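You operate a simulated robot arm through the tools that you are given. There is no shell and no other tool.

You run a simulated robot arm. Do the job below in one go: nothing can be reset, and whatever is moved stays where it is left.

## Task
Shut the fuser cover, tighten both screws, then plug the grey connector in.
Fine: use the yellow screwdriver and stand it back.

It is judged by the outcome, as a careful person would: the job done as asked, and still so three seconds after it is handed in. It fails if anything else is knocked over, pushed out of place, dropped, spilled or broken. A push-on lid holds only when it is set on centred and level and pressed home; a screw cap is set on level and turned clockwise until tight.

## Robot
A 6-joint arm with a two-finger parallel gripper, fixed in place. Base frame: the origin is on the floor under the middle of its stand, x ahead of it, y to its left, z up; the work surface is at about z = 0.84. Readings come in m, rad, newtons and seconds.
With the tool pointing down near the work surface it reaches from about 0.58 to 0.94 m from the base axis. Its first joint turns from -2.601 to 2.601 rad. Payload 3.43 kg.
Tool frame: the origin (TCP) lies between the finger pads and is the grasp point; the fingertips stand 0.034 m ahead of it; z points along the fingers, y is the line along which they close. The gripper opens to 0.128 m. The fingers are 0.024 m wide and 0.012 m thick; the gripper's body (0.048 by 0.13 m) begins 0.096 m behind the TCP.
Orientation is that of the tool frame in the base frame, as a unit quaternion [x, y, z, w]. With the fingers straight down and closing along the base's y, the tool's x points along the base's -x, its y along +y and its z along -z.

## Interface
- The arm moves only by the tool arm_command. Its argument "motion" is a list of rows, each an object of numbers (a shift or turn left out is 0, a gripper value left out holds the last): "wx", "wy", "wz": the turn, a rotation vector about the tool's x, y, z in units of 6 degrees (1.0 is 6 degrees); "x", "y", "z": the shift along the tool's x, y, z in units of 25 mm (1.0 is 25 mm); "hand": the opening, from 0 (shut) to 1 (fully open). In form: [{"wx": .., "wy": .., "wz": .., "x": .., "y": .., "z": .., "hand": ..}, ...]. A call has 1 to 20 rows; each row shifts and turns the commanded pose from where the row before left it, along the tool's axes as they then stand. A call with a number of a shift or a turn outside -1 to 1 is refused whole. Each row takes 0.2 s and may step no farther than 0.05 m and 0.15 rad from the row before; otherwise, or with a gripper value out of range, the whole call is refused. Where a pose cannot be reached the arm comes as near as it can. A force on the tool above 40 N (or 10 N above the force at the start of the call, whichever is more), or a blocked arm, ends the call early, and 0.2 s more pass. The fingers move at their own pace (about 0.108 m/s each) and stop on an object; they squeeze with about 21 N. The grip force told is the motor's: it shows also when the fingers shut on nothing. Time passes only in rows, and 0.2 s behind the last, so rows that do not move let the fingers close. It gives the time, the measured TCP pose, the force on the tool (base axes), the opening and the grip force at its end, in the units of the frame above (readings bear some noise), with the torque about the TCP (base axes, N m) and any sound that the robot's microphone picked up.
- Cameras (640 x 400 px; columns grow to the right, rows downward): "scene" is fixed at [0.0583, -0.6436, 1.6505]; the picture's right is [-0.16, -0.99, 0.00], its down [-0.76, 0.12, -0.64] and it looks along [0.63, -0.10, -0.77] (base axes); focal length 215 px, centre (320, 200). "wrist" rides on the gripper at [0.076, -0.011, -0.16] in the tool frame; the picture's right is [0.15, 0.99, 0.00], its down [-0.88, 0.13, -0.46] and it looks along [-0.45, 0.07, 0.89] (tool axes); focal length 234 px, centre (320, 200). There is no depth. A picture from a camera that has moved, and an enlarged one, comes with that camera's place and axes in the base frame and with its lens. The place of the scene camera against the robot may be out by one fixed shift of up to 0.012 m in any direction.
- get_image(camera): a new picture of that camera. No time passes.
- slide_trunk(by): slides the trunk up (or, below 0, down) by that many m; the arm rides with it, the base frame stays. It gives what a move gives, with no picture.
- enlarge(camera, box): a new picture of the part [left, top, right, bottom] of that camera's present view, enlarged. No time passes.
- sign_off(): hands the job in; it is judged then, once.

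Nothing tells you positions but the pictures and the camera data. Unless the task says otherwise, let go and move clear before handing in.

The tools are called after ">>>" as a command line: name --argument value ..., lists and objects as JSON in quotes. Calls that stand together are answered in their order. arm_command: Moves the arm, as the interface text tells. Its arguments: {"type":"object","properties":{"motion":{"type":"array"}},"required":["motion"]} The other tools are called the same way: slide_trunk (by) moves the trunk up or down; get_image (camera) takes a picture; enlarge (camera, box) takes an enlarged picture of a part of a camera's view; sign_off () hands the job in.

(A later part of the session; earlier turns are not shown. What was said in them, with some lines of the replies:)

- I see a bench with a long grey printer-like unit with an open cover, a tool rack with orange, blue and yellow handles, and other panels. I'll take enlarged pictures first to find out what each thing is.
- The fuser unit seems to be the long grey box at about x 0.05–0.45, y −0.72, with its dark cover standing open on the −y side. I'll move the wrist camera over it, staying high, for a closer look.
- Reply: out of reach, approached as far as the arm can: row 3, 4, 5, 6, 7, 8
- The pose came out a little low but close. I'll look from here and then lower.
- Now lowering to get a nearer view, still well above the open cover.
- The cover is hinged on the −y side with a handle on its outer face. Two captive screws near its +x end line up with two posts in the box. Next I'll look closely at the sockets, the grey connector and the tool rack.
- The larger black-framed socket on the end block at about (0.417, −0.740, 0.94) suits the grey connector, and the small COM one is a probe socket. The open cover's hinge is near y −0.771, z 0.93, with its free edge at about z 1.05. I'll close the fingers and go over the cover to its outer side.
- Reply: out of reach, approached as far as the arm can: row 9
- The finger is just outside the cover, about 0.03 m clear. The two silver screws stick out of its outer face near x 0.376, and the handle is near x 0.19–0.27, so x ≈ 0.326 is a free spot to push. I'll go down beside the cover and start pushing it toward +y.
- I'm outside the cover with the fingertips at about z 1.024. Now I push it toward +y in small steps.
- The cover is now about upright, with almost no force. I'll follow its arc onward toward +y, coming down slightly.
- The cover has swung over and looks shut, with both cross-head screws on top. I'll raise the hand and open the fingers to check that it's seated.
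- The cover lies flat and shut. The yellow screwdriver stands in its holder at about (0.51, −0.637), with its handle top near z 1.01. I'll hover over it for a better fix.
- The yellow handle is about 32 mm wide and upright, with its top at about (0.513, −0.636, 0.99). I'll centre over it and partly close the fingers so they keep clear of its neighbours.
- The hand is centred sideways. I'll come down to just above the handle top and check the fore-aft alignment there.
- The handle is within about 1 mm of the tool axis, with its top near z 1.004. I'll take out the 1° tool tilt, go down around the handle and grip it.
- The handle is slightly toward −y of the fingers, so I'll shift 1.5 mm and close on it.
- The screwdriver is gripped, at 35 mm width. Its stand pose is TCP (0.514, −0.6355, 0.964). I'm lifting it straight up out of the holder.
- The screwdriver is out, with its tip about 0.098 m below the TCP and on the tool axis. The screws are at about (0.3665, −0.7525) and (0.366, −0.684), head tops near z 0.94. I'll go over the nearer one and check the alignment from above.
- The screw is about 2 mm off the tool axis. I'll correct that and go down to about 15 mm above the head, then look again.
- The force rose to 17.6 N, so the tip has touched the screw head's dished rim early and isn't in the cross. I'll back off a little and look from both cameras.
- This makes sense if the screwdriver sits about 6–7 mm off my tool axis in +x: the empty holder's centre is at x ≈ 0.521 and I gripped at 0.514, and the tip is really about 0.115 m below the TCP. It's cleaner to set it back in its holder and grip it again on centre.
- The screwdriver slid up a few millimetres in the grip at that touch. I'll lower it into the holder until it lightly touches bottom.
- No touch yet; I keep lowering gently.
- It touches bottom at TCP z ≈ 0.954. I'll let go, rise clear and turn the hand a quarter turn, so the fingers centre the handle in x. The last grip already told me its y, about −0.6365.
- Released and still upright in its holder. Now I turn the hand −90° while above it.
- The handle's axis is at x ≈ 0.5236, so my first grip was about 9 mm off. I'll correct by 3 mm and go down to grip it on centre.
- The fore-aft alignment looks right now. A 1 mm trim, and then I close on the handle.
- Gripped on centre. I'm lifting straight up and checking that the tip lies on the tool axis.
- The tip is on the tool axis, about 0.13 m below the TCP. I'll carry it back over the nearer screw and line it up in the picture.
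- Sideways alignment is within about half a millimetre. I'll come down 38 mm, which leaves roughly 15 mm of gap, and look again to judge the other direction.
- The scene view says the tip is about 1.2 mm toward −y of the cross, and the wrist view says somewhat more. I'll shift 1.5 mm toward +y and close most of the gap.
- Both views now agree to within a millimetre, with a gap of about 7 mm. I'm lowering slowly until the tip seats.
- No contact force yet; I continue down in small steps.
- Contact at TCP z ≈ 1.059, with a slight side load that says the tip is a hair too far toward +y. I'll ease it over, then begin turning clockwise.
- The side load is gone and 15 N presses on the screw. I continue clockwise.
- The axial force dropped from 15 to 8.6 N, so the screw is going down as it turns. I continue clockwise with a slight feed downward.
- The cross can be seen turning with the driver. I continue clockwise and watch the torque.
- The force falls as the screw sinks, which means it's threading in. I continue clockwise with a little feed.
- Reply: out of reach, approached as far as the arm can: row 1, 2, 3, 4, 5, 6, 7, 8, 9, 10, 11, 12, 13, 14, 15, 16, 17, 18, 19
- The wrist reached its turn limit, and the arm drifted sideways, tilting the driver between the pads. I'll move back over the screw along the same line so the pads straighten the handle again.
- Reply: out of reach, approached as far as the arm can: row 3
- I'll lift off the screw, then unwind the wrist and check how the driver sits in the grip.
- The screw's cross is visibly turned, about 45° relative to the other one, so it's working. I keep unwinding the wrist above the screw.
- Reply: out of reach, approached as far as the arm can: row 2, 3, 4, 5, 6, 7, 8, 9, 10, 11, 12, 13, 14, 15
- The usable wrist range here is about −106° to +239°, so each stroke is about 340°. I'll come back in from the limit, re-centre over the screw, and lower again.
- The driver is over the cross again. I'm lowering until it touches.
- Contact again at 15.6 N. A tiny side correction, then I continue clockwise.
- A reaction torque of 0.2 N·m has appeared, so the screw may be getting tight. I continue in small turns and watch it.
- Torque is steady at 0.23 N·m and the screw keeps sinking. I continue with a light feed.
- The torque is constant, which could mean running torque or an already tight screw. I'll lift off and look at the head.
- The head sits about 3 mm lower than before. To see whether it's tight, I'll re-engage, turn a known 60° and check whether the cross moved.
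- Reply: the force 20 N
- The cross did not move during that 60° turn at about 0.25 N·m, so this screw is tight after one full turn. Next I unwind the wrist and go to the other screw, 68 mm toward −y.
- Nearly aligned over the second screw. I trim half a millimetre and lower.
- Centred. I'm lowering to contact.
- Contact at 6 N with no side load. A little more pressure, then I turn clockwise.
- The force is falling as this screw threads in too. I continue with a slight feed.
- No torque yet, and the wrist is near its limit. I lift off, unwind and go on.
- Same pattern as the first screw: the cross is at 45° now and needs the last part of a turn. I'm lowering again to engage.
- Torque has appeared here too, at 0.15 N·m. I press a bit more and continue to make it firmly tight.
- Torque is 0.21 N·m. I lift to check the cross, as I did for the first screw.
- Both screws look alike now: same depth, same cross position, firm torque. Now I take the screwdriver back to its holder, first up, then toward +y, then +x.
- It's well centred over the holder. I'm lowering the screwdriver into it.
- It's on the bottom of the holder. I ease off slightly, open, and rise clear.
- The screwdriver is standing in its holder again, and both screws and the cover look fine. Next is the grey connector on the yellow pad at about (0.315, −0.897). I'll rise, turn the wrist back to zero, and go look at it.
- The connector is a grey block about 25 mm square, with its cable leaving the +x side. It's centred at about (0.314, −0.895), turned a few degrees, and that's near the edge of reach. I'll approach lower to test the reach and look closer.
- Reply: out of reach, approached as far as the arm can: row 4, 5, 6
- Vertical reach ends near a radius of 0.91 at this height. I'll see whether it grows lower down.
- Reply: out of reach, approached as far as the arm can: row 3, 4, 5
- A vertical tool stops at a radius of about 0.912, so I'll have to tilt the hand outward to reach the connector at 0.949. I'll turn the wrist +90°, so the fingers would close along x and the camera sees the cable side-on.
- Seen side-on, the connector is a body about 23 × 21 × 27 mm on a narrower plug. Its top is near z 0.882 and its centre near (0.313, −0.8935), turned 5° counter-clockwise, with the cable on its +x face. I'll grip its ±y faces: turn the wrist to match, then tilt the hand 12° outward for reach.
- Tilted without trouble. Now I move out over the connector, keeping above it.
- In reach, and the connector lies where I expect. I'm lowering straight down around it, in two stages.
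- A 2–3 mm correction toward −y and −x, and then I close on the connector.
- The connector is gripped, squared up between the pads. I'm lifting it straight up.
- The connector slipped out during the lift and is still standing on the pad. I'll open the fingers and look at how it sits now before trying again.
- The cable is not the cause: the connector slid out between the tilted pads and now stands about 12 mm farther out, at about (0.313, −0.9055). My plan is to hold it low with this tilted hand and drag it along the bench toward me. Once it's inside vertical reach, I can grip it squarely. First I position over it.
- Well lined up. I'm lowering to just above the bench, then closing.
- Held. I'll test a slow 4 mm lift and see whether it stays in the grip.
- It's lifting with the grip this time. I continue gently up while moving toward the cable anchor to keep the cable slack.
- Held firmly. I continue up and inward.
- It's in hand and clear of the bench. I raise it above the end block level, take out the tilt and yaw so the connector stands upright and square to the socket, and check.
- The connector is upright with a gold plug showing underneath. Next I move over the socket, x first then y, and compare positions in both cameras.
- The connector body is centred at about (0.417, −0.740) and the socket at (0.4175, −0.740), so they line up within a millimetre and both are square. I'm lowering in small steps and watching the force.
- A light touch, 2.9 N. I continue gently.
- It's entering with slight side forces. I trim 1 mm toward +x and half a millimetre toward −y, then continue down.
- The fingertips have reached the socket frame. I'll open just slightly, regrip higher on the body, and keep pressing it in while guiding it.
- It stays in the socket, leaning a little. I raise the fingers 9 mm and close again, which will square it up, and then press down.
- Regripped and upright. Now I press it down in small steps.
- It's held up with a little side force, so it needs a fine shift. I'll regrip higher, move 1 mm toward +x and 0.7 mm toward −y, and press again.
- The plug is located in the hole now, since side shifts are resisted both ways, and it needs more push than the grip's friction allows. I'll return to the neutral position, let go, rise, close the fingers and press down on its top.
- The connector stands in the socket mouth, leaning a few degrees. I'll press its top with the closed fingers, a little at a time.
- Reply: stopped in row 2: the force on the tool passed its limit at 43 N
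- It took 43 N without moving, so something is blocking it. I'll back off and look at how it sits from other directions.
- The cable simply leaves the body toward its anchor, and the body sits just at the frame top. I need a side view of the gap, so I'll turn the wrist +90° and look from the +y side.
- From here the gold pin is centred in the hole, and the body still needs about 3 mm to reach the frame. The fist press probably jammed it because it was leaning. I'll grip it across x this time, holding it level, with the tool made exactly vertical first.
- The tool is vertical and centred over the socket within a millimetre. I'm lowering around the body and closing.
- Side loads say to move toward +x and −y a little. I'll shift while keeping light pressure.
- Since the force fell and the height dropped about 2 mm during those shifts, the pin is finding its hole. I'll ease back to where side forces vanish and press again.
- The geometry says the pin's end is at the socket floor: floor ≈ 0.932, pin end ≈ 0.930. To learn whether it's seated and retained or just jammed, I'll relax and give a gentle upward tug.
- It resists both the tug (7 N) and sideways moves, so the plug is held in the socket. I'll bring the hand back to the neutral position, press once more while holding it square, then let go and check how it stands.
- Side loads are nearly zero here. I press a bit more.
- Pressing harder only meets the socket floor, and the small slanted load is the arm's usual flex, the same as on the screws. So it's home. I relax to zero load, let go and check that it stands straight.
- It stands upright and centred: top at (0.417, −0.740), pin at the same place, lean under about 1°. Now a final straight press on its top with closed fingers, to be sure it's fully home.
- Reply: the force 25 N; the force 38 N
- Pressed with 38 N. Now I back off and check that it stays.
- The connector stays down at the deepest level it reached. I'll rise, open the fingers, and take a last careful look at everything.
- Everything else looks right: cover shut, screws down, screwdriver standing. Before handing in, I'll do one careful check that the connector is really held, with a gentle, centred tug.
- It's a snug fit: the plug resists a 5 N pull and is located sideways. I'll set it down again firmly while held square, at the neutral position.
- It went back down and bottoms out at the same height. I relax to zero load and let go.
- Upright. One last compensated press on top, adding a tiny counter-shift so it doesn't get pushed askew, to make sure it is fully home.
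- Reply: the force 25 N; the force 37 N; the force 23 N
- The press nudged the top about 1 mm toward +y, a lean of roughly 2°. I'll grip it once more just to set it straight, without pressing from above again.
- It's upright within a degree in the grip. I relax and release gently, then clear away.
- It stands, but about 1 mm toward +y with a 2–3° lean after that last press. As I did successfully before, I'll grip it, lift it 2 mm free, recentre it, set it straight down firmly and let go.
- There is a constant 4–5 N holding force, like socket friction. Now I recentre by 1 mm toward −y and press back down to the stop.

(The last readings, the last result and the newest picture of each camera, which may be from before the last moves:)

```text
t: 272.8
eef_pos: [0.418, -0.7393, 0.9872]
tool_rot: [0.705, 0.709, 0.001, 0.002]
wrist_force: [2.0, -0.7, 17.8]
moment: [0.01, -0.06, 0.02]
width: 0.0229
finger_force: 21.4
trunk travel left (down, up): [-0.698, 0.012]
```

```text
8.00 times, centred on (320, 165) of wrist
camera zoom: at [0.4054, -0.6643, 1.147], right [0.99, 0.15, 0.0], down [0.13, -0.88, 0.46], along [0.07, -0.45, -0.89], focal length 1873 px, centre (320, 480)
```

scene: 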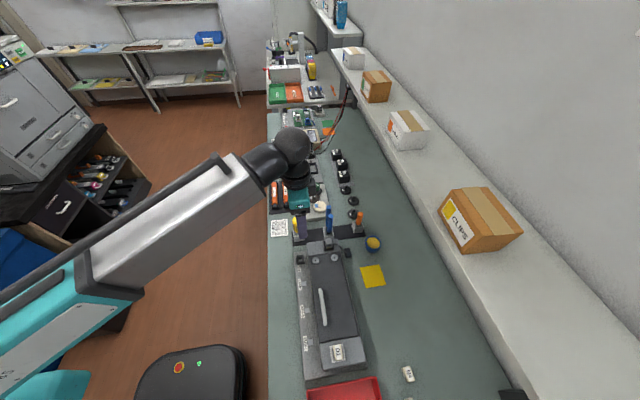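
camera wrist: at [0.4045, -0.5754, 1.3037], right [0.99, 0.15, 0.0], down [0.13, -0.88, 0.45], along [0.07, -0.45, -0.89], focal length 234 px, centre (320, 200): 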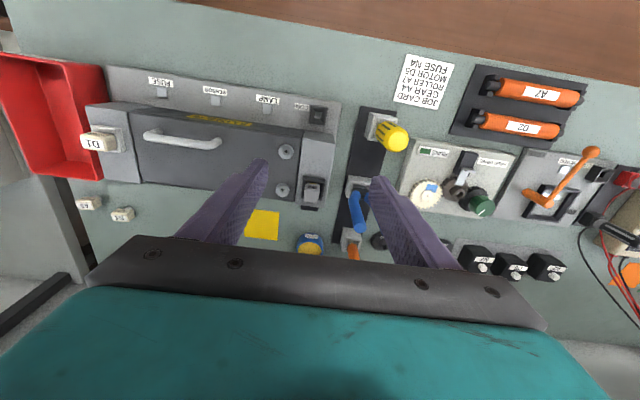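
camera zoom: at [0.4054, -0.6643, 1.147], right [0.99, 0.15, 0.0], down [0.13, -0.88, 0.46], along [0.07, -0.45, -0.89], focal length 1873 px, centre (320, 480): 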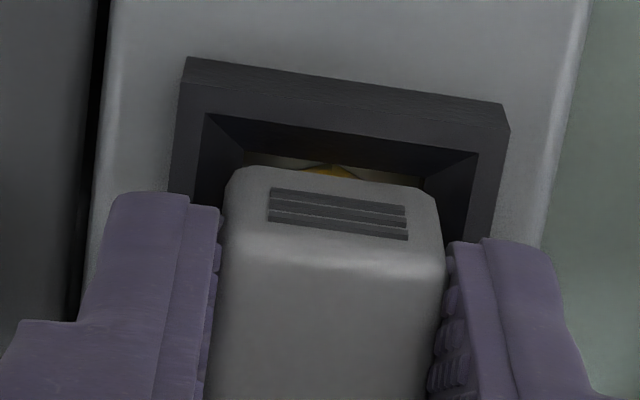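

Pressed to the stop with almost no side load. I relax, release and check.

>>> arm_command --motion '[{"z": -0.05, "x": 0.006, "y": -0.006}, {"z": -0.05, "x": 0.006, "y": -0.006}, {}]'

>>> arm_command --motion '[{"hand": 0.45}, {"hand": 0.45}, {"hand": 0.45}, {"z": -0.5}, {"z": -1}, {"z": -1}, {"x": 0.8}, {"x": 0.8}, {"z": -1}, {}]'

>>> enlarge --camera "scene" --box '[315, 228, 345, 252]'

>>> enlarge --camera "wrist" --box '[270, 150, 370, 212]'

```text
t: 273.6
eef_pos: [0.418, -0.7405, 0.9874]
tool_rot: [0.706, 0.709, 0.0, -0.001]
wrist_force: [2.0, 1.2, 3.7]
moment: [0.01, -0.11, -0.02]
width: 0.0226
finger_force: 20.7
trunk travel left (down, up): [-0.698, 0.012]
```

```text
t: 275.8
eef_pos: [0.4164, -0.7005, 1.077]
tool_rot: [0.706, 0.709, 0.002, 0.0]
wrist_force: [-0.1, 0.0, 0.1]
moment: [-0.02, 0.01, -0.01]
width: 0.0579
finger_force: 0.0
trunk travel left (down, up): [-0.698, 0.012]
```

```text
16.00 times, centred on (330, 240) of scene
camera zoom: at [0.0583, -0.6436, 1.6505], right [-0.16, -0.99, 0.0], down [-0.76, 0.12, -0.64], along [0.63, -0.1, -0.77], focal length 3442 px, centre (160, -440)
```

zoom: 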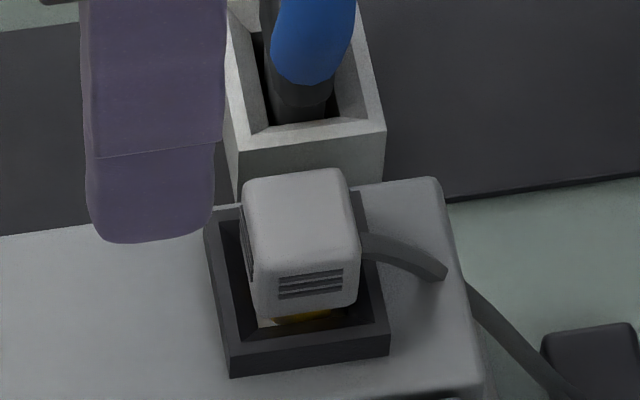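

```text
6.40 times, centred on (320, 181) of wrist
camera zoom: at [0.4055, -0.6248, 1.2361], right [0.99, 0.15, 0.0], down [0.13, -0.88, 0.45], along [0.07, -0.45, -0.89], focal length 1499 px, centre (320, 322)
```

zoom: 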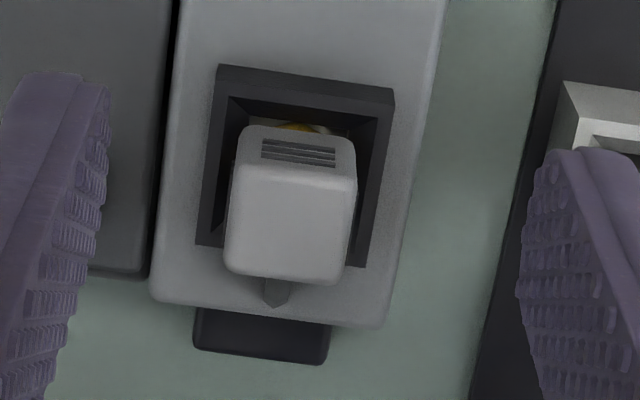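

The connector now stands centred and within about 1° of upright in its socket. I'll move the arm well clear and take a last look at the whole bench.

>>> arm_command --motion '[{"z": -1}, {"z": -1}, {"z": -1}, {"z": -1}, {"x": 1}, {"x": 1}, {"x": 1}, {"x": 1}, {}]'

>>> get_image --camera "scene"

>>> enlarge --camera "scene" --box '[260, 190, 420, 290]'

>>> enlarge --camera "scene" --box '[260, 290, 420, 390]'

>>> get_image --camera "wrist"

```text
t: 277.8
eef_pos: [0.4184, -0.6013, 1.1758]
tool_rot: [0.706, 0.709, 0.0, 0.0]
wrist_force: [0.6, 0.8, -0.1]
moment: [-0.04, 0.0, -0.02]
width: 0.0579
finger_force: 0.0
trunk travel left (down, up): [-0.698, 0.012]
```

```text
taken
```

scene: 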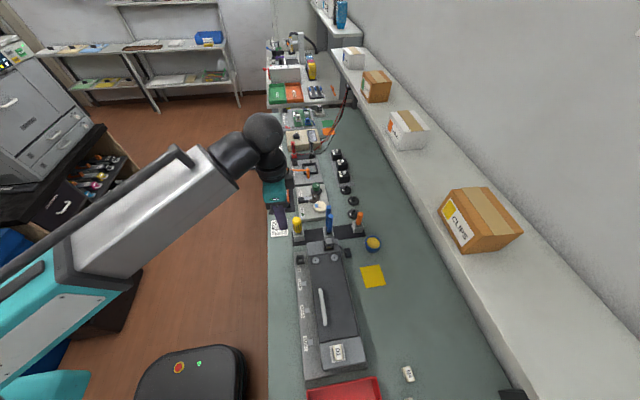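

```text
4.00 times, centred on (340, 240) of scene
camera zoom: at [0.0583, -0.6436, 1.6505], right [-0.16, -0.99, 0.0], down [-0.76, 0.12, -0.64], along [0.63, -0.1, -0.77], focal length 860 px, centre (240, 40)
```

zoom: 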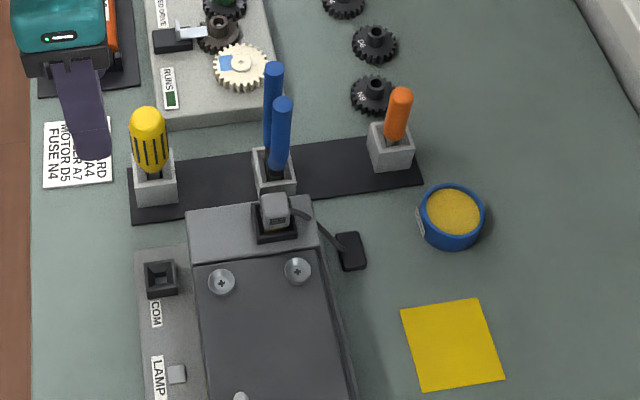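

```text
4.00 times, centred on (340, 340) of scene
camera zoom: at [0.0583, -0.6436, 1.6505], right [-0.16, -0.99, 0.0], down [-0.76, 0.12, -0.64], along [0.63, -0.1, -0.77], focal length 860 px, centre (240, -360)
```

zoom: 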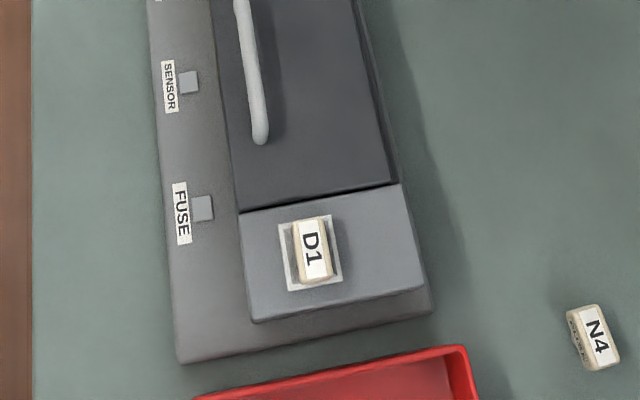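

```text
taken
camera wrist: at [0.4054, -0.5251, 1.336], right [0.99, 0.15, 0.0], down [0.13, -0.88, 0.46], along [0.07, -0.45, -0.89], focal length 234 px, centre (320, 200)
```

wrist: 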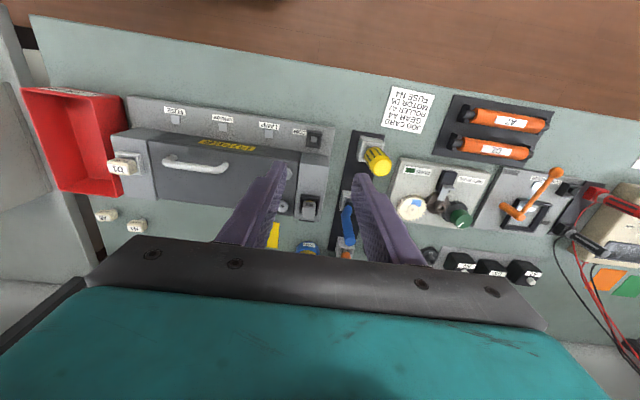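

Comparing pictures, the connector is about 3 mm higher than at the end of my first insertion, when the gold pin was hidden in the hole. It came up during the later regrips and now sits slightly off the hole. I'll redo it the way that worked: grip across y at the first insertion's position, lift a little, shift and lower.

>>> arm_command --motion '[{"wz": -1}, {"wz": -1}, {"wz": -1}, {"wz": -1}, {"wz": -1}, {"wz": -1}, {"wz": -1}, {"wz": -1}, {"wz": -1}, {"wz": -1}, {"wz": -1}, {"wz": -1}, {"wz": -1}, {"wz": -1}, {"wz": -0.95}, {}]'

>>> arm_command --motion '[{"y": -0.95}, {"y": -0.95}, {"y": -0.95}, {"y": -0.95}, {"y": -0.95}, {"y": -0.79, "x": 0.04}, {"z": 1}, {"z": 1}, {"z": 1}, {"z": 1}, {"z": 1}, {}]'

>>> arm_command --motion '[{}]'

>>> arm_command --motion '[{}]'

>>> enlarge --camera "wrist" --box '[280, 130, 360, 180]'

>>> enlarge --camera "scene" --box '[315, 230, 345, 254]'

```text
t: 278.3
eef_pos: [0.4181, -0.6025, 1.1754]
tool_rot: [0.658, 0.753, -0.001, 0.002]
wrist_force: [-0.7, 0.3, 0.4]
moment: [0.0, 0.03, 0.0]
width: 0.0576
finger_force: 0.1
trunk travel left (down, up): [-0.698, 0.012]
stopped in row 2: the force on the tool passed its limit at 50 N (the readings are from after the stop); the commanded pose is now the measured one
```

```text
t: 278.9
eef_pos: [0.3813, -0.6094, 1.1772]
tool_rot: [0.659, 0.752, -0.001, 0.007]
wrist_force: [-1.8, -3.3, -3.8]
moment: [0.28, -0.42, 0.27]
width: 0.0578
finger_force: 0.1
trunk travel left (down, up): [-0.698, 0.012]
stopped in row 2: the force on the tool passed its limit at 45 N (the readings are from after the stop); the commanded pose is now the measured one
```

```text
t: 279.2
eef_pos: [0.3814, -0.6084, 1.1761]
tool_rot: [0.659, 0.752, -0.001, 0.007]
wrist_force: [-2.1, -5.4, -6.2]
moment: [0.34, -0.5, 0.3]
width: 0.0576
finger_force: 0.1
trunk travel left (down, up): [-0.698, 0.012]
```

```text
t: 279.6
eef_pos: [0.381, -0.6107, 1.1754]
tool_rot: [0.659, 0.752, -0.001, 0.006]
wrist_force: [-0.6, -5.1, -6.9]
moment: [0.25, -0.38, 0.21]
width: 0.0577
finger_force: 0.1
trunk travel left (down, up): [-0.698, 0.012]
```

```text
8.00 times, centred on (320, 155) of wrist
camera zoom: at [0.3585, -0.5337, 1.3347], right [0.96, 0.27, 0.01], down [0.24, -0.85, 0.47], along [0.13, -0.45, -0.88], focal length 1873 px, centre (320, 560)
```

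zoom: 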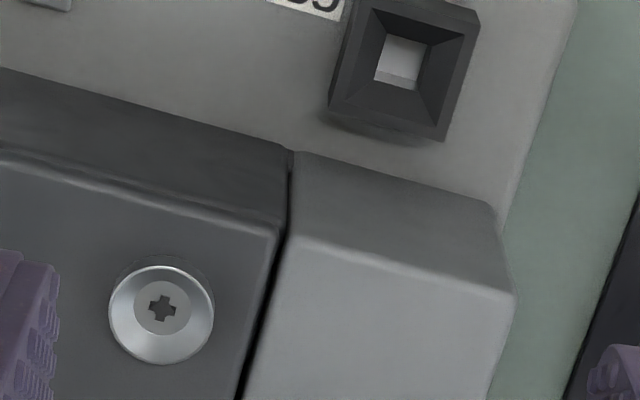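

```text
16.00 times, centred on (330, 242) of scene
camera zoom: at [0.0583, -0.6436, 1.6505], right [-0.16, -0.99, 0.0], down [-0.76, 0.12, -0.64], along [0.63, -0.1, -0.77], focal length 3442 px, centre (160, -472)
```

zoom: 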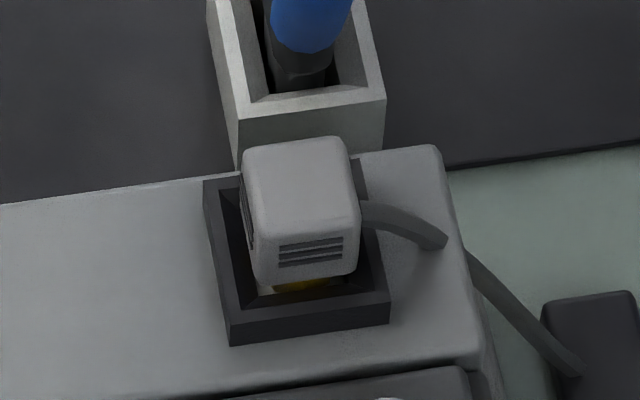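

Something touched while rotating there, and the arm stopped: 50 N, most likely the wrist camera against the robot's own forearm. I'll look before moving on.

>>> get_image --camera "scene"

>>> get_image --camera "wrist"

>>> enlarge --camera "scene" --box '[200, 100, 360, 250]'

```text
taken
```

scene: 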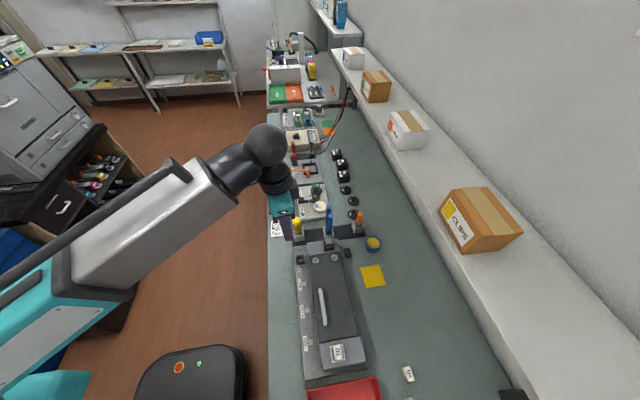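

```text
taken
camera wrist: at [0.3585, -0.5337, 1.3347], right [0.96, 0.27, 0.01], down [0.24, -0.85, 0.47], along [0.13, -0.45, -0.88], focal length 234 px, centre (320, 200)
```

wrist: 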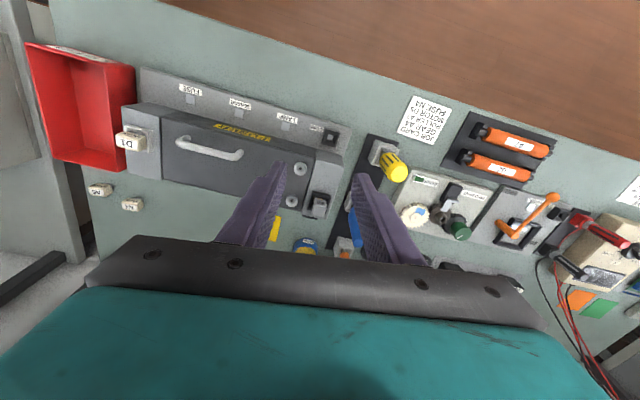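

```text
2.67 times, centred on (280, 175) of scene
camera zoom: at [0.0583, -0.6436, 1.6505], right [-0.16, -0.99, 0.0], down [-0.76, 0.12, -0.64], along [0.63, -0.1, -0.77], focal length 574 px, centre (427, 267)
```

zoom: 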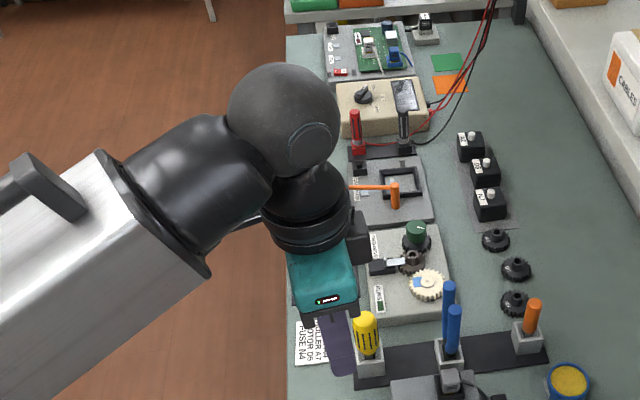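

Only the robot's own parts are touching, and nothing on the bench is near. I'll move outward (−y), away from the forearm.

>>> arm_command --motion '[{"x": -0.5, "y": -0.06}, {"x": -0.8, "y": -0.1}, {"x": -0.8, "y": -0.1}, {}]'

```text
t: 280.6
eef_pos: [0.382, -0.6624, 1.1764]
tool_rot: [0.659, 0.752, -0.001, 0.006]
wrist_force: [0.3, -0.2, -0.7]
moment: [0.01, 0.02, 0.0]
width: 0.0573
finger_force: 0.0
trunk travel left (down, up): [-0.698, 0.012]
```

Free again. I move out over the unit at a safe height and then turn the wrist back to zero there.

>>> arm_command --motion '[{"x": -0.79, "y": 0.25}, {"x": -0.79, "y": 0.25}, {"x": -0.79, "y": 0.25}, {"x": -0.78, "y": 0.25}, {"wz": -1}, {"wz": -1}, {"wz": -1}, {"wz": -1}, {}]'

```text
t: 282.6
eef_pos: [0.4162, -0.7375, 1.1772]
tool_rot: [0.489, 0.872, -0.002, 0.006]
wrist_force: [-0.5, -0.3, 0.2]
moment: [-0.04, 0.0, -0.03]
width: 0.0575
finger_force: 0.1
trunk travel left (down, up): [-0.698, 0.012]
```

>>> arm_command --motion '[{"wz": -1}, {"wz": -1}, {"wz": -1}, {"wz": -1}, {"wz": -1}, {"wz": -1}, {"wz": -1}, {"wz": -1}, {"wz": -1}, {"wz": -0.75}, {}]'

>>> arm_command --motion '[{}]'

```text
t: 285.1
eef_pos: [0.4162, -0.7371, 1.1773]
tool_rot: [0.0, 1.0, -0.003, 0.003]
wrist_force: [0.7, 0.4, -0.5]
moment: [0.03, 0.03, 0.03]
width: 0.0579
finger_force: 0.1
trunk travel left (down, up): [-0.698, 0.012]
```

```text
t: 285.4
eef_pos: [0.4166, -0.7356, 1.1772]
tool_rot: [0.0, 1.0, -0.005, 0.003]
wrist_force: [-0.2, -0.2, -0.5]
moment: [-0.05, -0.01, 0.0]
width: 0.0575
finger_force: 0.0
trunk travel left (down, up): [-0.698, 0.012]
```

>>> arm_command --motion '[{"wx": -0.076, "wy": 0.057}, {"x": -0.032, "y": -0.14}, {"z": 1}, {"z": 1}, {"z": 1}, {"z": 1}, {"z": 1}, {"z": 0.9}, {}]'

>>> arm_command --motion '[{}]'

>>> arm_command --motion '[{}]'

>>> arm_command --motion '[{}]'

>>> enlarge --camera "wrist" --box '[280, 130, 360, 180]'

```text
t: 287.4
eef_pos: [0.4168, -0.7422, 1.0304]
tool_rot: [0.0, 1.0, -0.001, 0.001]
wrist_force: [-0.7, 0.5, 0.2]
moment: [0.02, -0.01, -0.02]
width: 0.0578
finger_force: 0.0
trunk travel left (down, up): [-0.698, 0.012]
```

```text
t: 287.9
eef_pos: [0.4178, -0.7401, 1.03]
tool_rot: [0.0, 1.0, 0.0, 0.001]
wrist_force: [0.2, 0.4, 0.5]
moment: [0.0, -0.01, 0.01]
width: 0.0575
finger_force: 0.1
trunk travel left (down, up): [-0.698, 0.012]
```

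```text
t: 288.2
eef_pos: [0.4168, -0.7415, 1.0303]
tool_rot: [0.0, 1.0, -0.001, 0.001]
wrist_force: [-0.4, -0.5, 0.8]
moment: [-0.02, 0.0, 0.02]
width: 0.0577
finger_force: 0.2
trunk travel left (down, up): [-0.698, 0.012]
```

```text
t: 288.6
eef_pos: [0.4173, -0.7416, 1.03]
tool_rot: [0.0, 1.0, -0.001, 0.001]
wrist_force: [0.1, -1.0, -0.7]
moment: [-0.01, 0.02, 0.04]
width: 0.0574
finger_force: 0.0
trunk travel left (down, up): [-0.698, 0.012]
```

```text
8.00 times, centred on (320, 155) of wrist
camera zoom: at [0.3406, -0.7516, 1.1896], right [-0.15, 0.99, 0.0], down [0.88, 0.13, 0.46], along [0.45, 0.07, -0.89], focal length 1873 px, centre (320, 560)
```

zoom: 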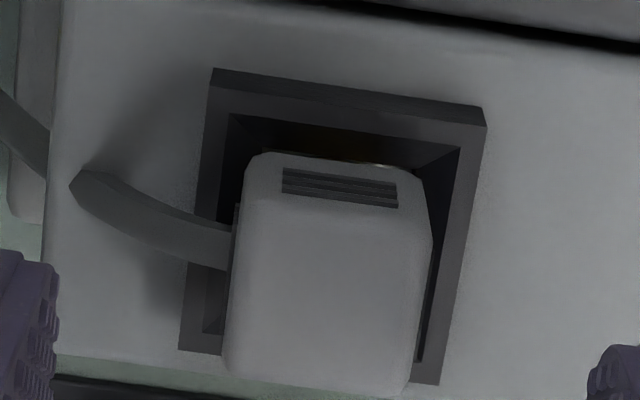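

Averaging the readings, I am 1.5 mm too far toward −y. I correct that, go down around the body and grip across y.

>>> arm_command --motion '[{"y": 0.06}, {"z": 0.8}, {"z": 0.8}, {"z": 0.08}, {}]'

>>> arm_command --motion '[{"hand": 0}, {"hand": 0}, {"hand": 0}, {}]'

>>> enlarge --camera "wrist" --box '[280, 130, 360, 180]'

>>> enlarge --camera "scene" --box '[315, 230, 345, 254]'

```text
t: 289.9
eef_pos: [0.4175, -0.7399, 0.9879]
tool_rot: [0.0, 1.0, -0.001, 0.001]
wrist_force: [0.2, 0.2, -0.4]
moment: [0.0, -0.03, 0.01]
width: 0.0575
finger_force: 0.1
trunk travel left (down, up): [-0.698, 0.012]
```

```text
t: 290.9
eef_pos: [0.4175, -0.7393, 0.9884]
tool_rot: [0.0, 1.0, -0.001, 0.001]
wrist_force: [-0.4, -2.3, 1.7]
moment: [-0.12, -0.02, 0.04]
width: 0.0229
finger_force: 21.5
trunk travel left (down, up): [-0.698, 0.012]
```

```text
8.00 times, centred on (320, 155) of wrist
camera zoom: at [0.3406, -0.7503, 1.1478], right [-0.15, 0.99, 0.0], down [0.88, 0.13, 0.46], along [0.45, 0.06, -0.89], focal length 1873 px, centre (320, 560)
```

zoom: 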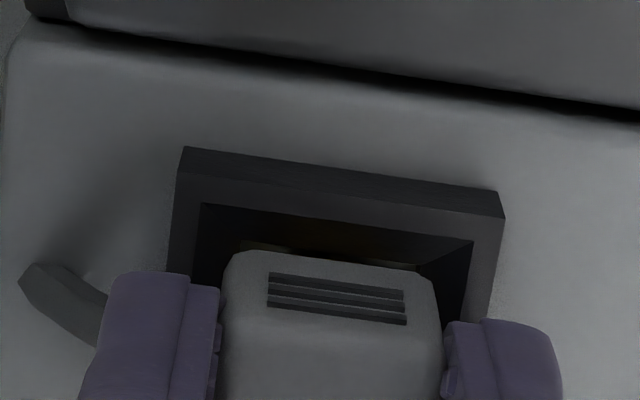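

```text
16.00 times, centred on (330, 242) of scene
camera zoom: at [0.0583, -0.6436, 1.6505], right [-0.16, -0.99, 0.0], down [-0.76, 0.12, -0.64], along [0.63, -0.1, -0.77], focal length 3442 px, centre (160, -472)
```

zoom: 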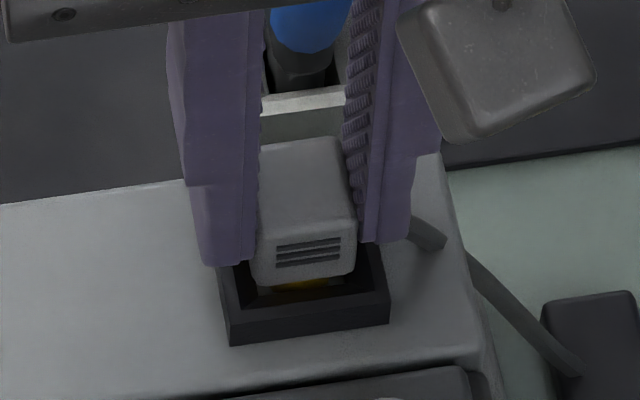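

Compared with the deep state, the connector is now roughly 0.8 mm too far in both +x and +y. I lift 4 mm, shift (−0.8, −0.8) mm, and lower slowly, watching force and height.

>>> arm_command --motion '[{"z": -0.08}, {"z": -0.08}, {"x": 0.032, "y": -0.032}, {}]'

>>> arm_command --motion '[{"z": 0.08}, {"z": 0.06}, {}]'

>>> arm_command --motion '[{"z": 0.06}, {}]'

```text
t: 291.9
eef_pos: [0.4174, -0.7406, 0.9921]
tool_rot: [0.001, 1.0, -0.001, 0.001]
wrist_force: [1.7, 2.2, -5.0]
moment: [0.08, -0.12, -0.01]
width: 0.0227
finger_force: 20.8
trunk travel left (down, up): [-0.698, 0.012]
```

```text
t: 292.6
eef_pos: [0.4162, -0.7401, 0.9894]
tool_rot: [0.0, 1.0, 0.0, 0.001]
wrist_force: [1.5, 0.6, 6.1]
moment: [0.03, -0.17, 0.0]
width: 0.0228
finger_force: 21.0
trunk travel left (down, up): [-0.698, 0.012]
```

```text
t: 293.2
eef_pos: [0.4168, -0.7397, 0.9875]
tool_rot: [0.0, 1.0, -0.002, 0.001]
wrist_force: [2.3, -1.4, 10.8]
moment: [-0.05, -0.1, 0.0]
width: 0.0227
finger_force: 20.9
trunk travel left (down, up): [-0.698, 0.012]
```

>>> enlarge --camera "wrist" --box '[280, 130, 360, 180]'

>>> enlarge --camera "scene" --box '[315, 230, 345, 254]'

```text
8.00 times, centred on (320, 155) of wrist
camera zoom: at [0.3399, -0.7502, 1.1476], right [-0.15, 0.99, 0.0], down [0.88, 0.13, 0.46], along [0.45, 0.06, -0.89], focal length 1873 px, centre (320, 560)
```

zoom: 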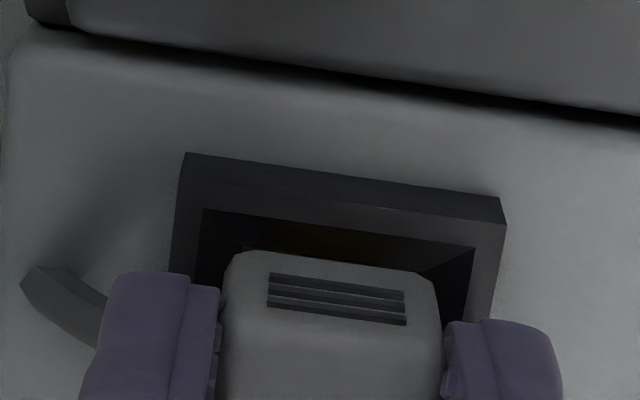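

```text
16.00 times, centred on (330, 242) of scene
camera zoom: at [0.0583, -0.6436, 1.6505], right [-0.16, -0.99, 0.0], down [-0.76, 0.12, -0.64], along [0.63, -0.1, -0.77], focal length 3442 px, centre (160, -472)
```

zoom: 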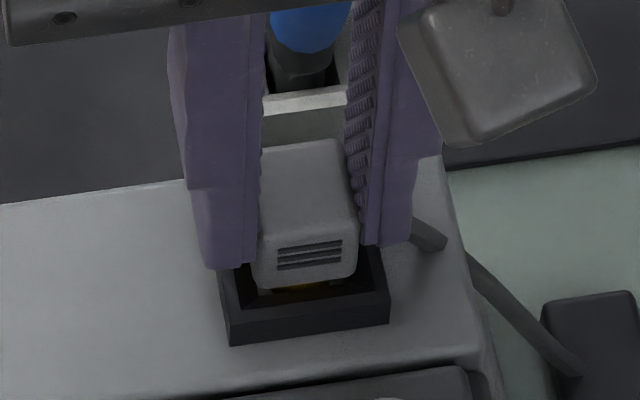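

Now the picture matches the deep state, so the earlier difference was mainly a sideways offset. I press firmly at this position.

>>> arm_command --motion '[{"z": 0.05}, {}, {}]'

>>> enlarge --camera "scene" --box '[315, 230, 345, 254]'

>>> enlarge --camera "wrist" --box '[280, 130, 360, 180]'

```text
t: 294.1
eef_pos: [0.4162, -0.7399, 0.9865]
tool_rot: [-0.001, 1.0, -0.002, 0.001]
wrist_force: [2.6, -3.2, 17.3]
moment: [-0.17, -0.12, -0.01]
width: 0.0226
finger_force: 21.1
trunk travel left (down, up): [-0.698, 0.012]
```

```text
16.00 times, centred on (330, 242) of scene
camera zoom: at [0.0583, -0.6436, 1.6505], right [-0.16, -0.99, 0.0], down [-0.76, 0.12, -0.64], along [0.63, -0.1, -0.77], focal length 3442 px, centre (160, -472)
```

zoom: 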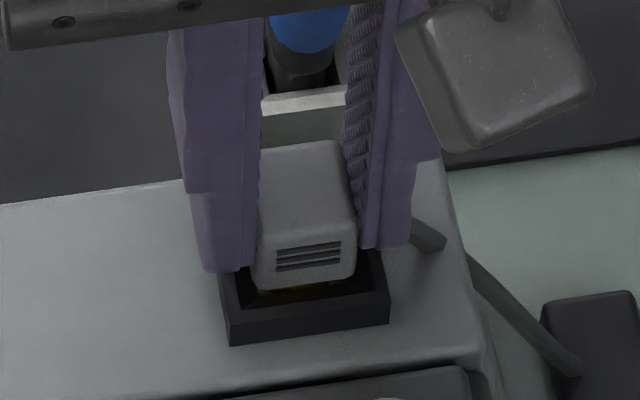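

```text
8.00 times, centred on (320, 155) of wrist
camera zoom: at [0.3396, -0.7499, 1.1466], right [-0.15, 0.99, 0.0], down [0.88, 0.13, 0.46], along [0.45, 0.06, -0.89], focal length 1873 px, centre (320, 560)
```

zoom: 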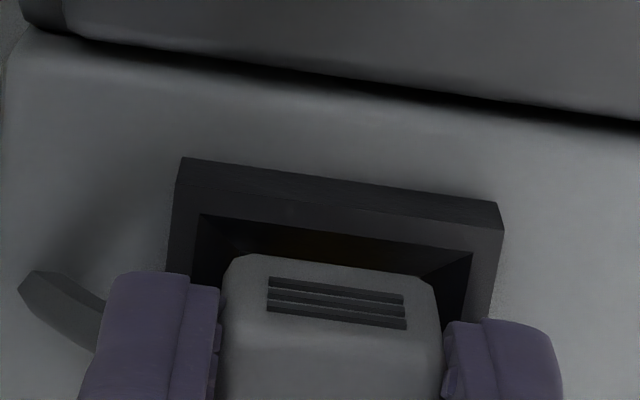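

This matches the deepest state seen. Now I relax the load, null the side forces, and then let go.

>>> arm_command --motion '[{"z": -0.06}, {"z": -0.05}, {}]'

>>> arm_command --motion '[{}]'

```text
t: 294.9
eef_pos: [0.4159, -0.7392, 0.9879]
tool_rot: [0.002, 1.0, 0.0, 0.0]
wrist_force: [-0.9, -2.0, 0.4]
moment: [-0.08, 0.02, 0.03]
width: 0.0228
finger_force: 20.8
trunk travel left (down, up): [-0.698, 0.012]
```

```text
t: 295.2
eef_pos: [0.4162, -0.74, 0.9885]
tool_rot: [0.0, 1.0, 0.0, 0.0]
wrist_force: [-1.7, -0.1, -4.3]
moment: [0.0, 0.12, 0.02]
width: 0.0227
finger_force: 21.3
trunk travel left (down, up): [-0.698, 0.012]
```

>>> arm_command --motion '[{"z": 0.035}, {}]'

>>> arm_command --motion '[{"hand": 0.22}, {"hand": 0.22}, {}]'

>>> enlarge --camera "scene" --box '[315, 230, 345, 254]'

>>> enlarge --camera "wrist" --box '[280, 130, 360, 180]'

```text
t: 295.9
eef_pos: [0.4161, -0.7398, 0.9871]
tool_rot: [0.0, 1.0, 0.0, 0.001]
wrist_force: [-2.1, 1.9, -0.8]
moment: [0.1, 0.12, 0.01]
width: 0.0227
finger_force: 20.8
trunk travel left (down, up): [-0.698, 0.012]
```

```text
t: 296.6
eef_pos: [0.417, -0.7399, 0.9863]
tool_rot: [0.0, 1.0, -0.001, 0.001]
wrist_force: [0.8, -0.5, 0.6]
moment: [0.0, 0.01, -0.01]
width: 0.0282
finger_force: 0.0
trunk travel left (down, up): [-0.698, 0.012]
```

```text
16.00 times, centred on (330, 242) of scene
camera zoom: at [0.0583, -0.6436, 1.6505], right [-0.16, -0.99, 0.0], down [-0.76, 0.12, -0.64], along [0.63, -0.1, -0.77], focal length 3442 px, centre (160, -472)
```

zoom: 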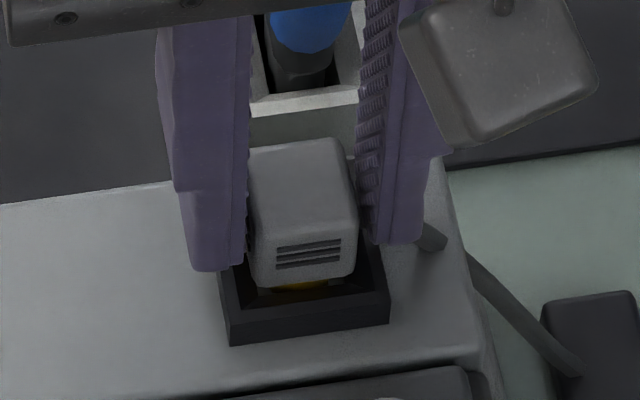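

```text
8.00 times, centred on (320, 155) of wrist
camera zoom: at [0.3401, -0.7506, 1.1471], right [-0.15, 0.99, 0.0], down [0.88, 0.13, 0.46], along [0.45, 0.07, -0.89], focal length 1873 px, centre (320, 560)
```

zoom: 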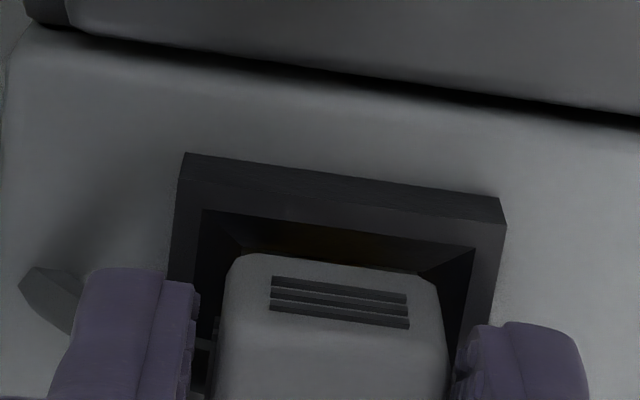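

On relaxing I pulled it up a hair. I'll close again, press down with the side loads balanced, and open while still pressing so that it stays fully down.

>>> arm_command --motion '[{"hand": 0}, {"hand": 0}, {"z": 0.04, "x": -0.008, "y": -0.01}, {"z": 0.04, "x": -0.008, "y": -0.01}, {}]'

>>> arm_command --motion '[{"z": 0.03}, {}]'

>>> enlarge --camera "scene" --box '[315, 230, 345, 254]'

```text
t: 297.9
eef_pos: [0.4161, -0.7402, 0.9869]
tool_rot: [0.0, 1.0, -0.002, 0.003]
wrist_force: [-0.6, -0.4, 12.3]
moment: [0.0, 0.09, 0.01]
width: 0.0226
finger_force: 21.4
trunk travel left (down, up): [-0.698, 0.012]
```

```text
t: 298.4
eef_pos: [0.4167, -0.7402, 0.9875]
tool_rot: [0.0, 1.0, -0.001, 0.002]
wrist_force: [0.2, -0.6, 17.3]
moment: [-0.02, 0.03, -0.01]
width: 0.0228
finger_force: 20.9
trunk travel left (down, up): [-0.698, 0.012]
```

```text
16.00 times, centred on (330, 242) of scene
camera zoom: at [0.0583, -0.6436, 1.6505], right [-0.16, -0.99, 0.0], down [-0.76, 0.12, -0.64], along [0.63, -0.1, -0.77], focal length 3442 px, centre (160, -472)
```

zoom: 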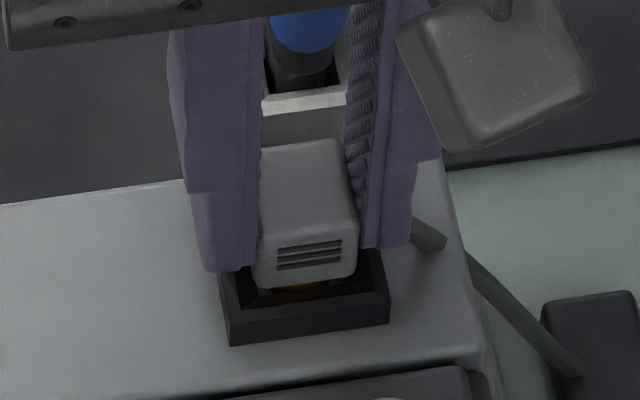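

Balanced: side forces are about zero with 17 N down. I open the fingers in this state.

>>> arm_command --motion '[{"hand": 0.24}, {"hand": 0.24}, {}]'

>>> enlarge --camera "scene" --box '[315, 230, 345, 254]'

>>> enlarge --camera "wrist" --box '[280, 130, 360, 180]'

```text
t: 299.2
eef_pos: [0.417, -0.7402, 0.9859]
tool_rot: [0.0, 1.0, -0.001, 0.002]
wrist_force: [-0.5, -0.9, 0.2]
moment: [0.05, 0.02, 0.03]
width: 0.0308
finger_force: 0.1
trunk travel left (down, up): [-0.698, 0.012]
```

```text
16.00 times, centred on (330, 242) of scene
camera zoom: at [0.0583, -0.6436, 1.6505], right [-0.16, -0.99, 0.0], down [-0.76, 0.12, -0.64], along [0.63, -0.1, -0.77], focal length 3442 px, centre (160, -472)
```

zoom: 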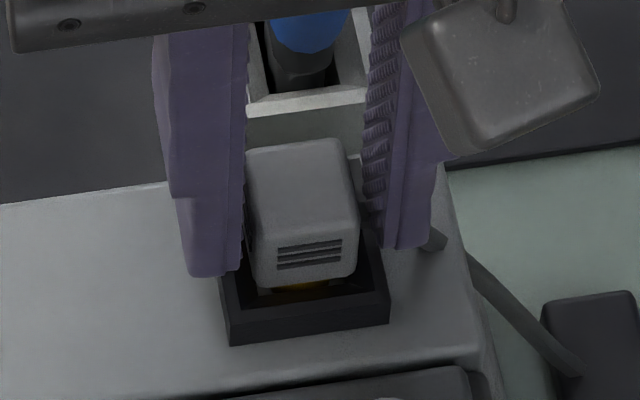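

```text
8.00 times, centred on (320, 155) of wrist
camera zoom: at [0.3404, -0.7512, 1.144], right [-0.15, 0.99, 0.0], down [0.88, 0.13, 0.46], along [0.45, 0.07, -0.89], focal length 1873 px, centre (320, 560)
```

zoom: 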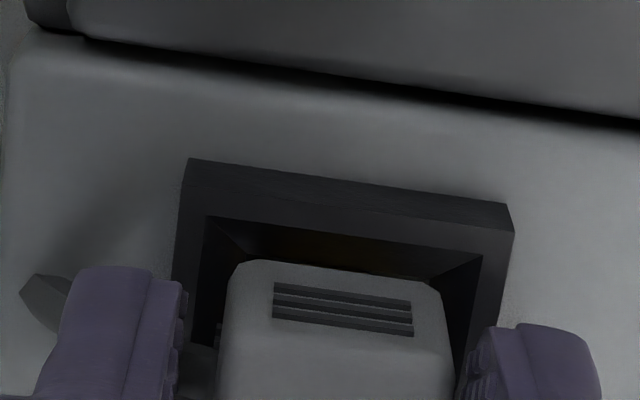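

Released: the ridges are parallel to the frame, so it's level to about a degree, centred, and down. I'm lifting the hand straight up and clear.

>>> arm_command --motion '[{"z": -0.3}, {"z": -0.6}, {"z": -1}, {"z": -1}, {"z": -1}, {"z": -1}, {"z": -1}, {}]'

>>> enlarge --camera "wrist" --box '[260, 90, 380, 165]'

>>> enlarge --camera "scene" --box '[315, 228, 345, 252]'

```text
t: 301.1
eef_pos: [0.4187, -0.7394, 1.1341]
tool_rot: [0.0, 1.0, -0.001, 0.001]
wrist_force: [-0.4, -0.1, 0.2]
moment: [0.01, 0.0, 0.03]
width: 0.0304
finger_force: 0.0
trunk travel left (down, up): [-0.698, 0.012]
```

```text
5.33 times, centred on (320, 128) of wrist
camera zoom: at [0.3412, -0.7511, 1.2925], right [-0.15, 0.99, 0.0], down [0.88, 0.13, 0.46], along [0.45, 0.07, -0.89], focal length 1249 px, centre (320, 587)
```

zoom: 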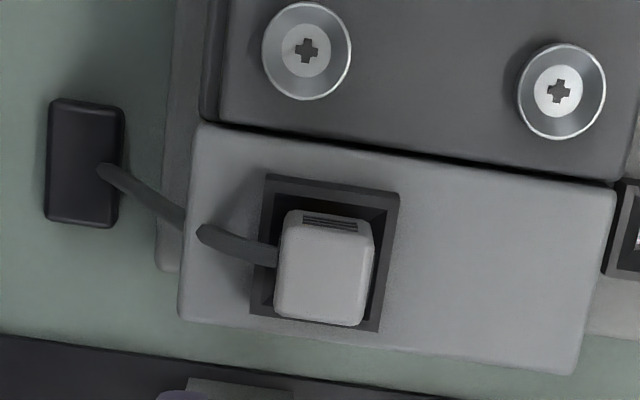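

```text
16.00 times, centred on (330, 240) of scene
camera zoom: at [0.0583, -0.6436, 1.6505], right [-0.16, -0.99, 0.0], down [-0.76, 0.12, -0.64], along [0.63, -0.1, -0.77], focal length 3442 px, centre (160, -440)
```

zoom: 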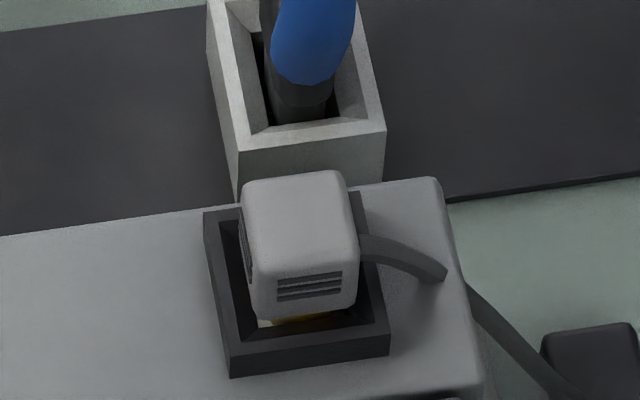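

All checks agree: the plug is on the socket floor, upright and centred; the cover is shut with both screws tight; and the screwdriver is in its holder. I'll move a bit farther up, take one last look, and hand in.

>>> arm_command --motion '[{"z": -1}, {"z": -1}, {"z": -1}, {"z": -1, "x": -0.5, "y": 0.5}, {"x": -0.5, "y": 0.5}, {}]'

>>> enlarge --camera "scene" --box '[260, 190, 420, 290]'

>>> get_image --camera "wrist"

```text
t: 302.4
eef_pos: [0.4414, -0.7156, 1.2324]
tool_rot: [0.001, 1.0, -0.001, 0.0]
wrist_force: [-0.8, -0.2, -0.2]
moment: [-0.01, -0.02, 0.01]
width: 0.0307
finger_force: 0.0
trunk travel left (down, up): [-0.698, 0.012]
```

```text
4.00 times, centred on (340, 240) of scene
camera zoom: at [0.0583, -0.6436, 1.6505], right [-0.16, -0.99, 0.0], down [-0.76, 0.12, -0.64], along [0.63, -0.1, -0.77], focal length 860 px, centre (240, 40)
```

zoom: 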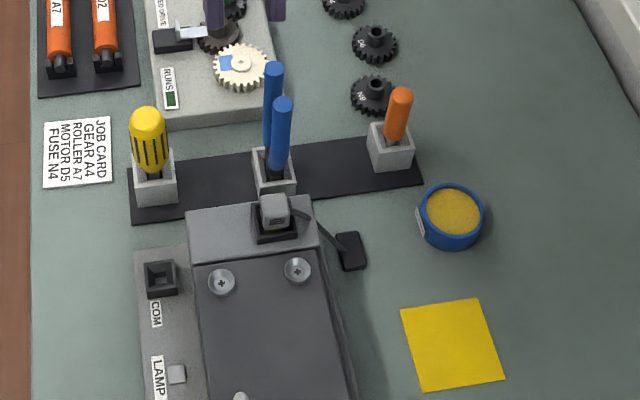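

```text
taken
camera wrist: at [0.3653, -0.726, 1.392], right [-0.15, 0.99, 0.0], down [0.88, 0.13, 0.46], along [0.45, 0.06, -0.89], focal length 234 px, centre (320, 200)
```

wrist: 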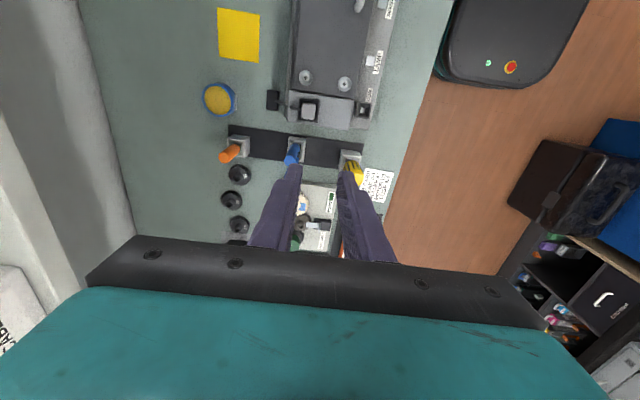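

The bench is in order: cover shut, both screws tightened, yellow screwdriver standing in its holder, and the grey connector in its socket. The arm is clear, so I'm handing in.

>>> sign_off

```text
The job is handed in.
```

I've handed the job in: the cover is shut, both screws are tight and the screwdriver is back. The one part I'm unsure of is whether the grey connector is fully home.

- **Cover:** it swung over and lies flat, with nothing caught under it.
- **Screws:** each took about one full turn with the yellow screwdriver and sank about 3 mm. On one, I checked that a further 60° turn didn't move the head. The other stopped at the same depth and a similar torque, but I didn't repeat that check on it.
- **Screwdriver:** it's standing in its own holder.
- **Grey connector:** it's in the black-framed socket on the end of the fuser, centred and close to upright.
    - **Depth:** the pin seems to be on the socket floor, and presses of up to about 40 N from above moved it no further. The body still stands a few millimetres above the frame with some gold showing, and I felt no click.
    - **Hold:** friction holds it against roughly a 5 N pull.

**Along the way:**
- The connector slipped out of my first grip and shifted about 12 mm on its yellow pad, still upright.
- Near the end the arm stopped itself at about 50 N, most likely the hand touching its own forearm. Nothing on the bench was near it.
- In the last pictures nothing else looks moved or knocked over.
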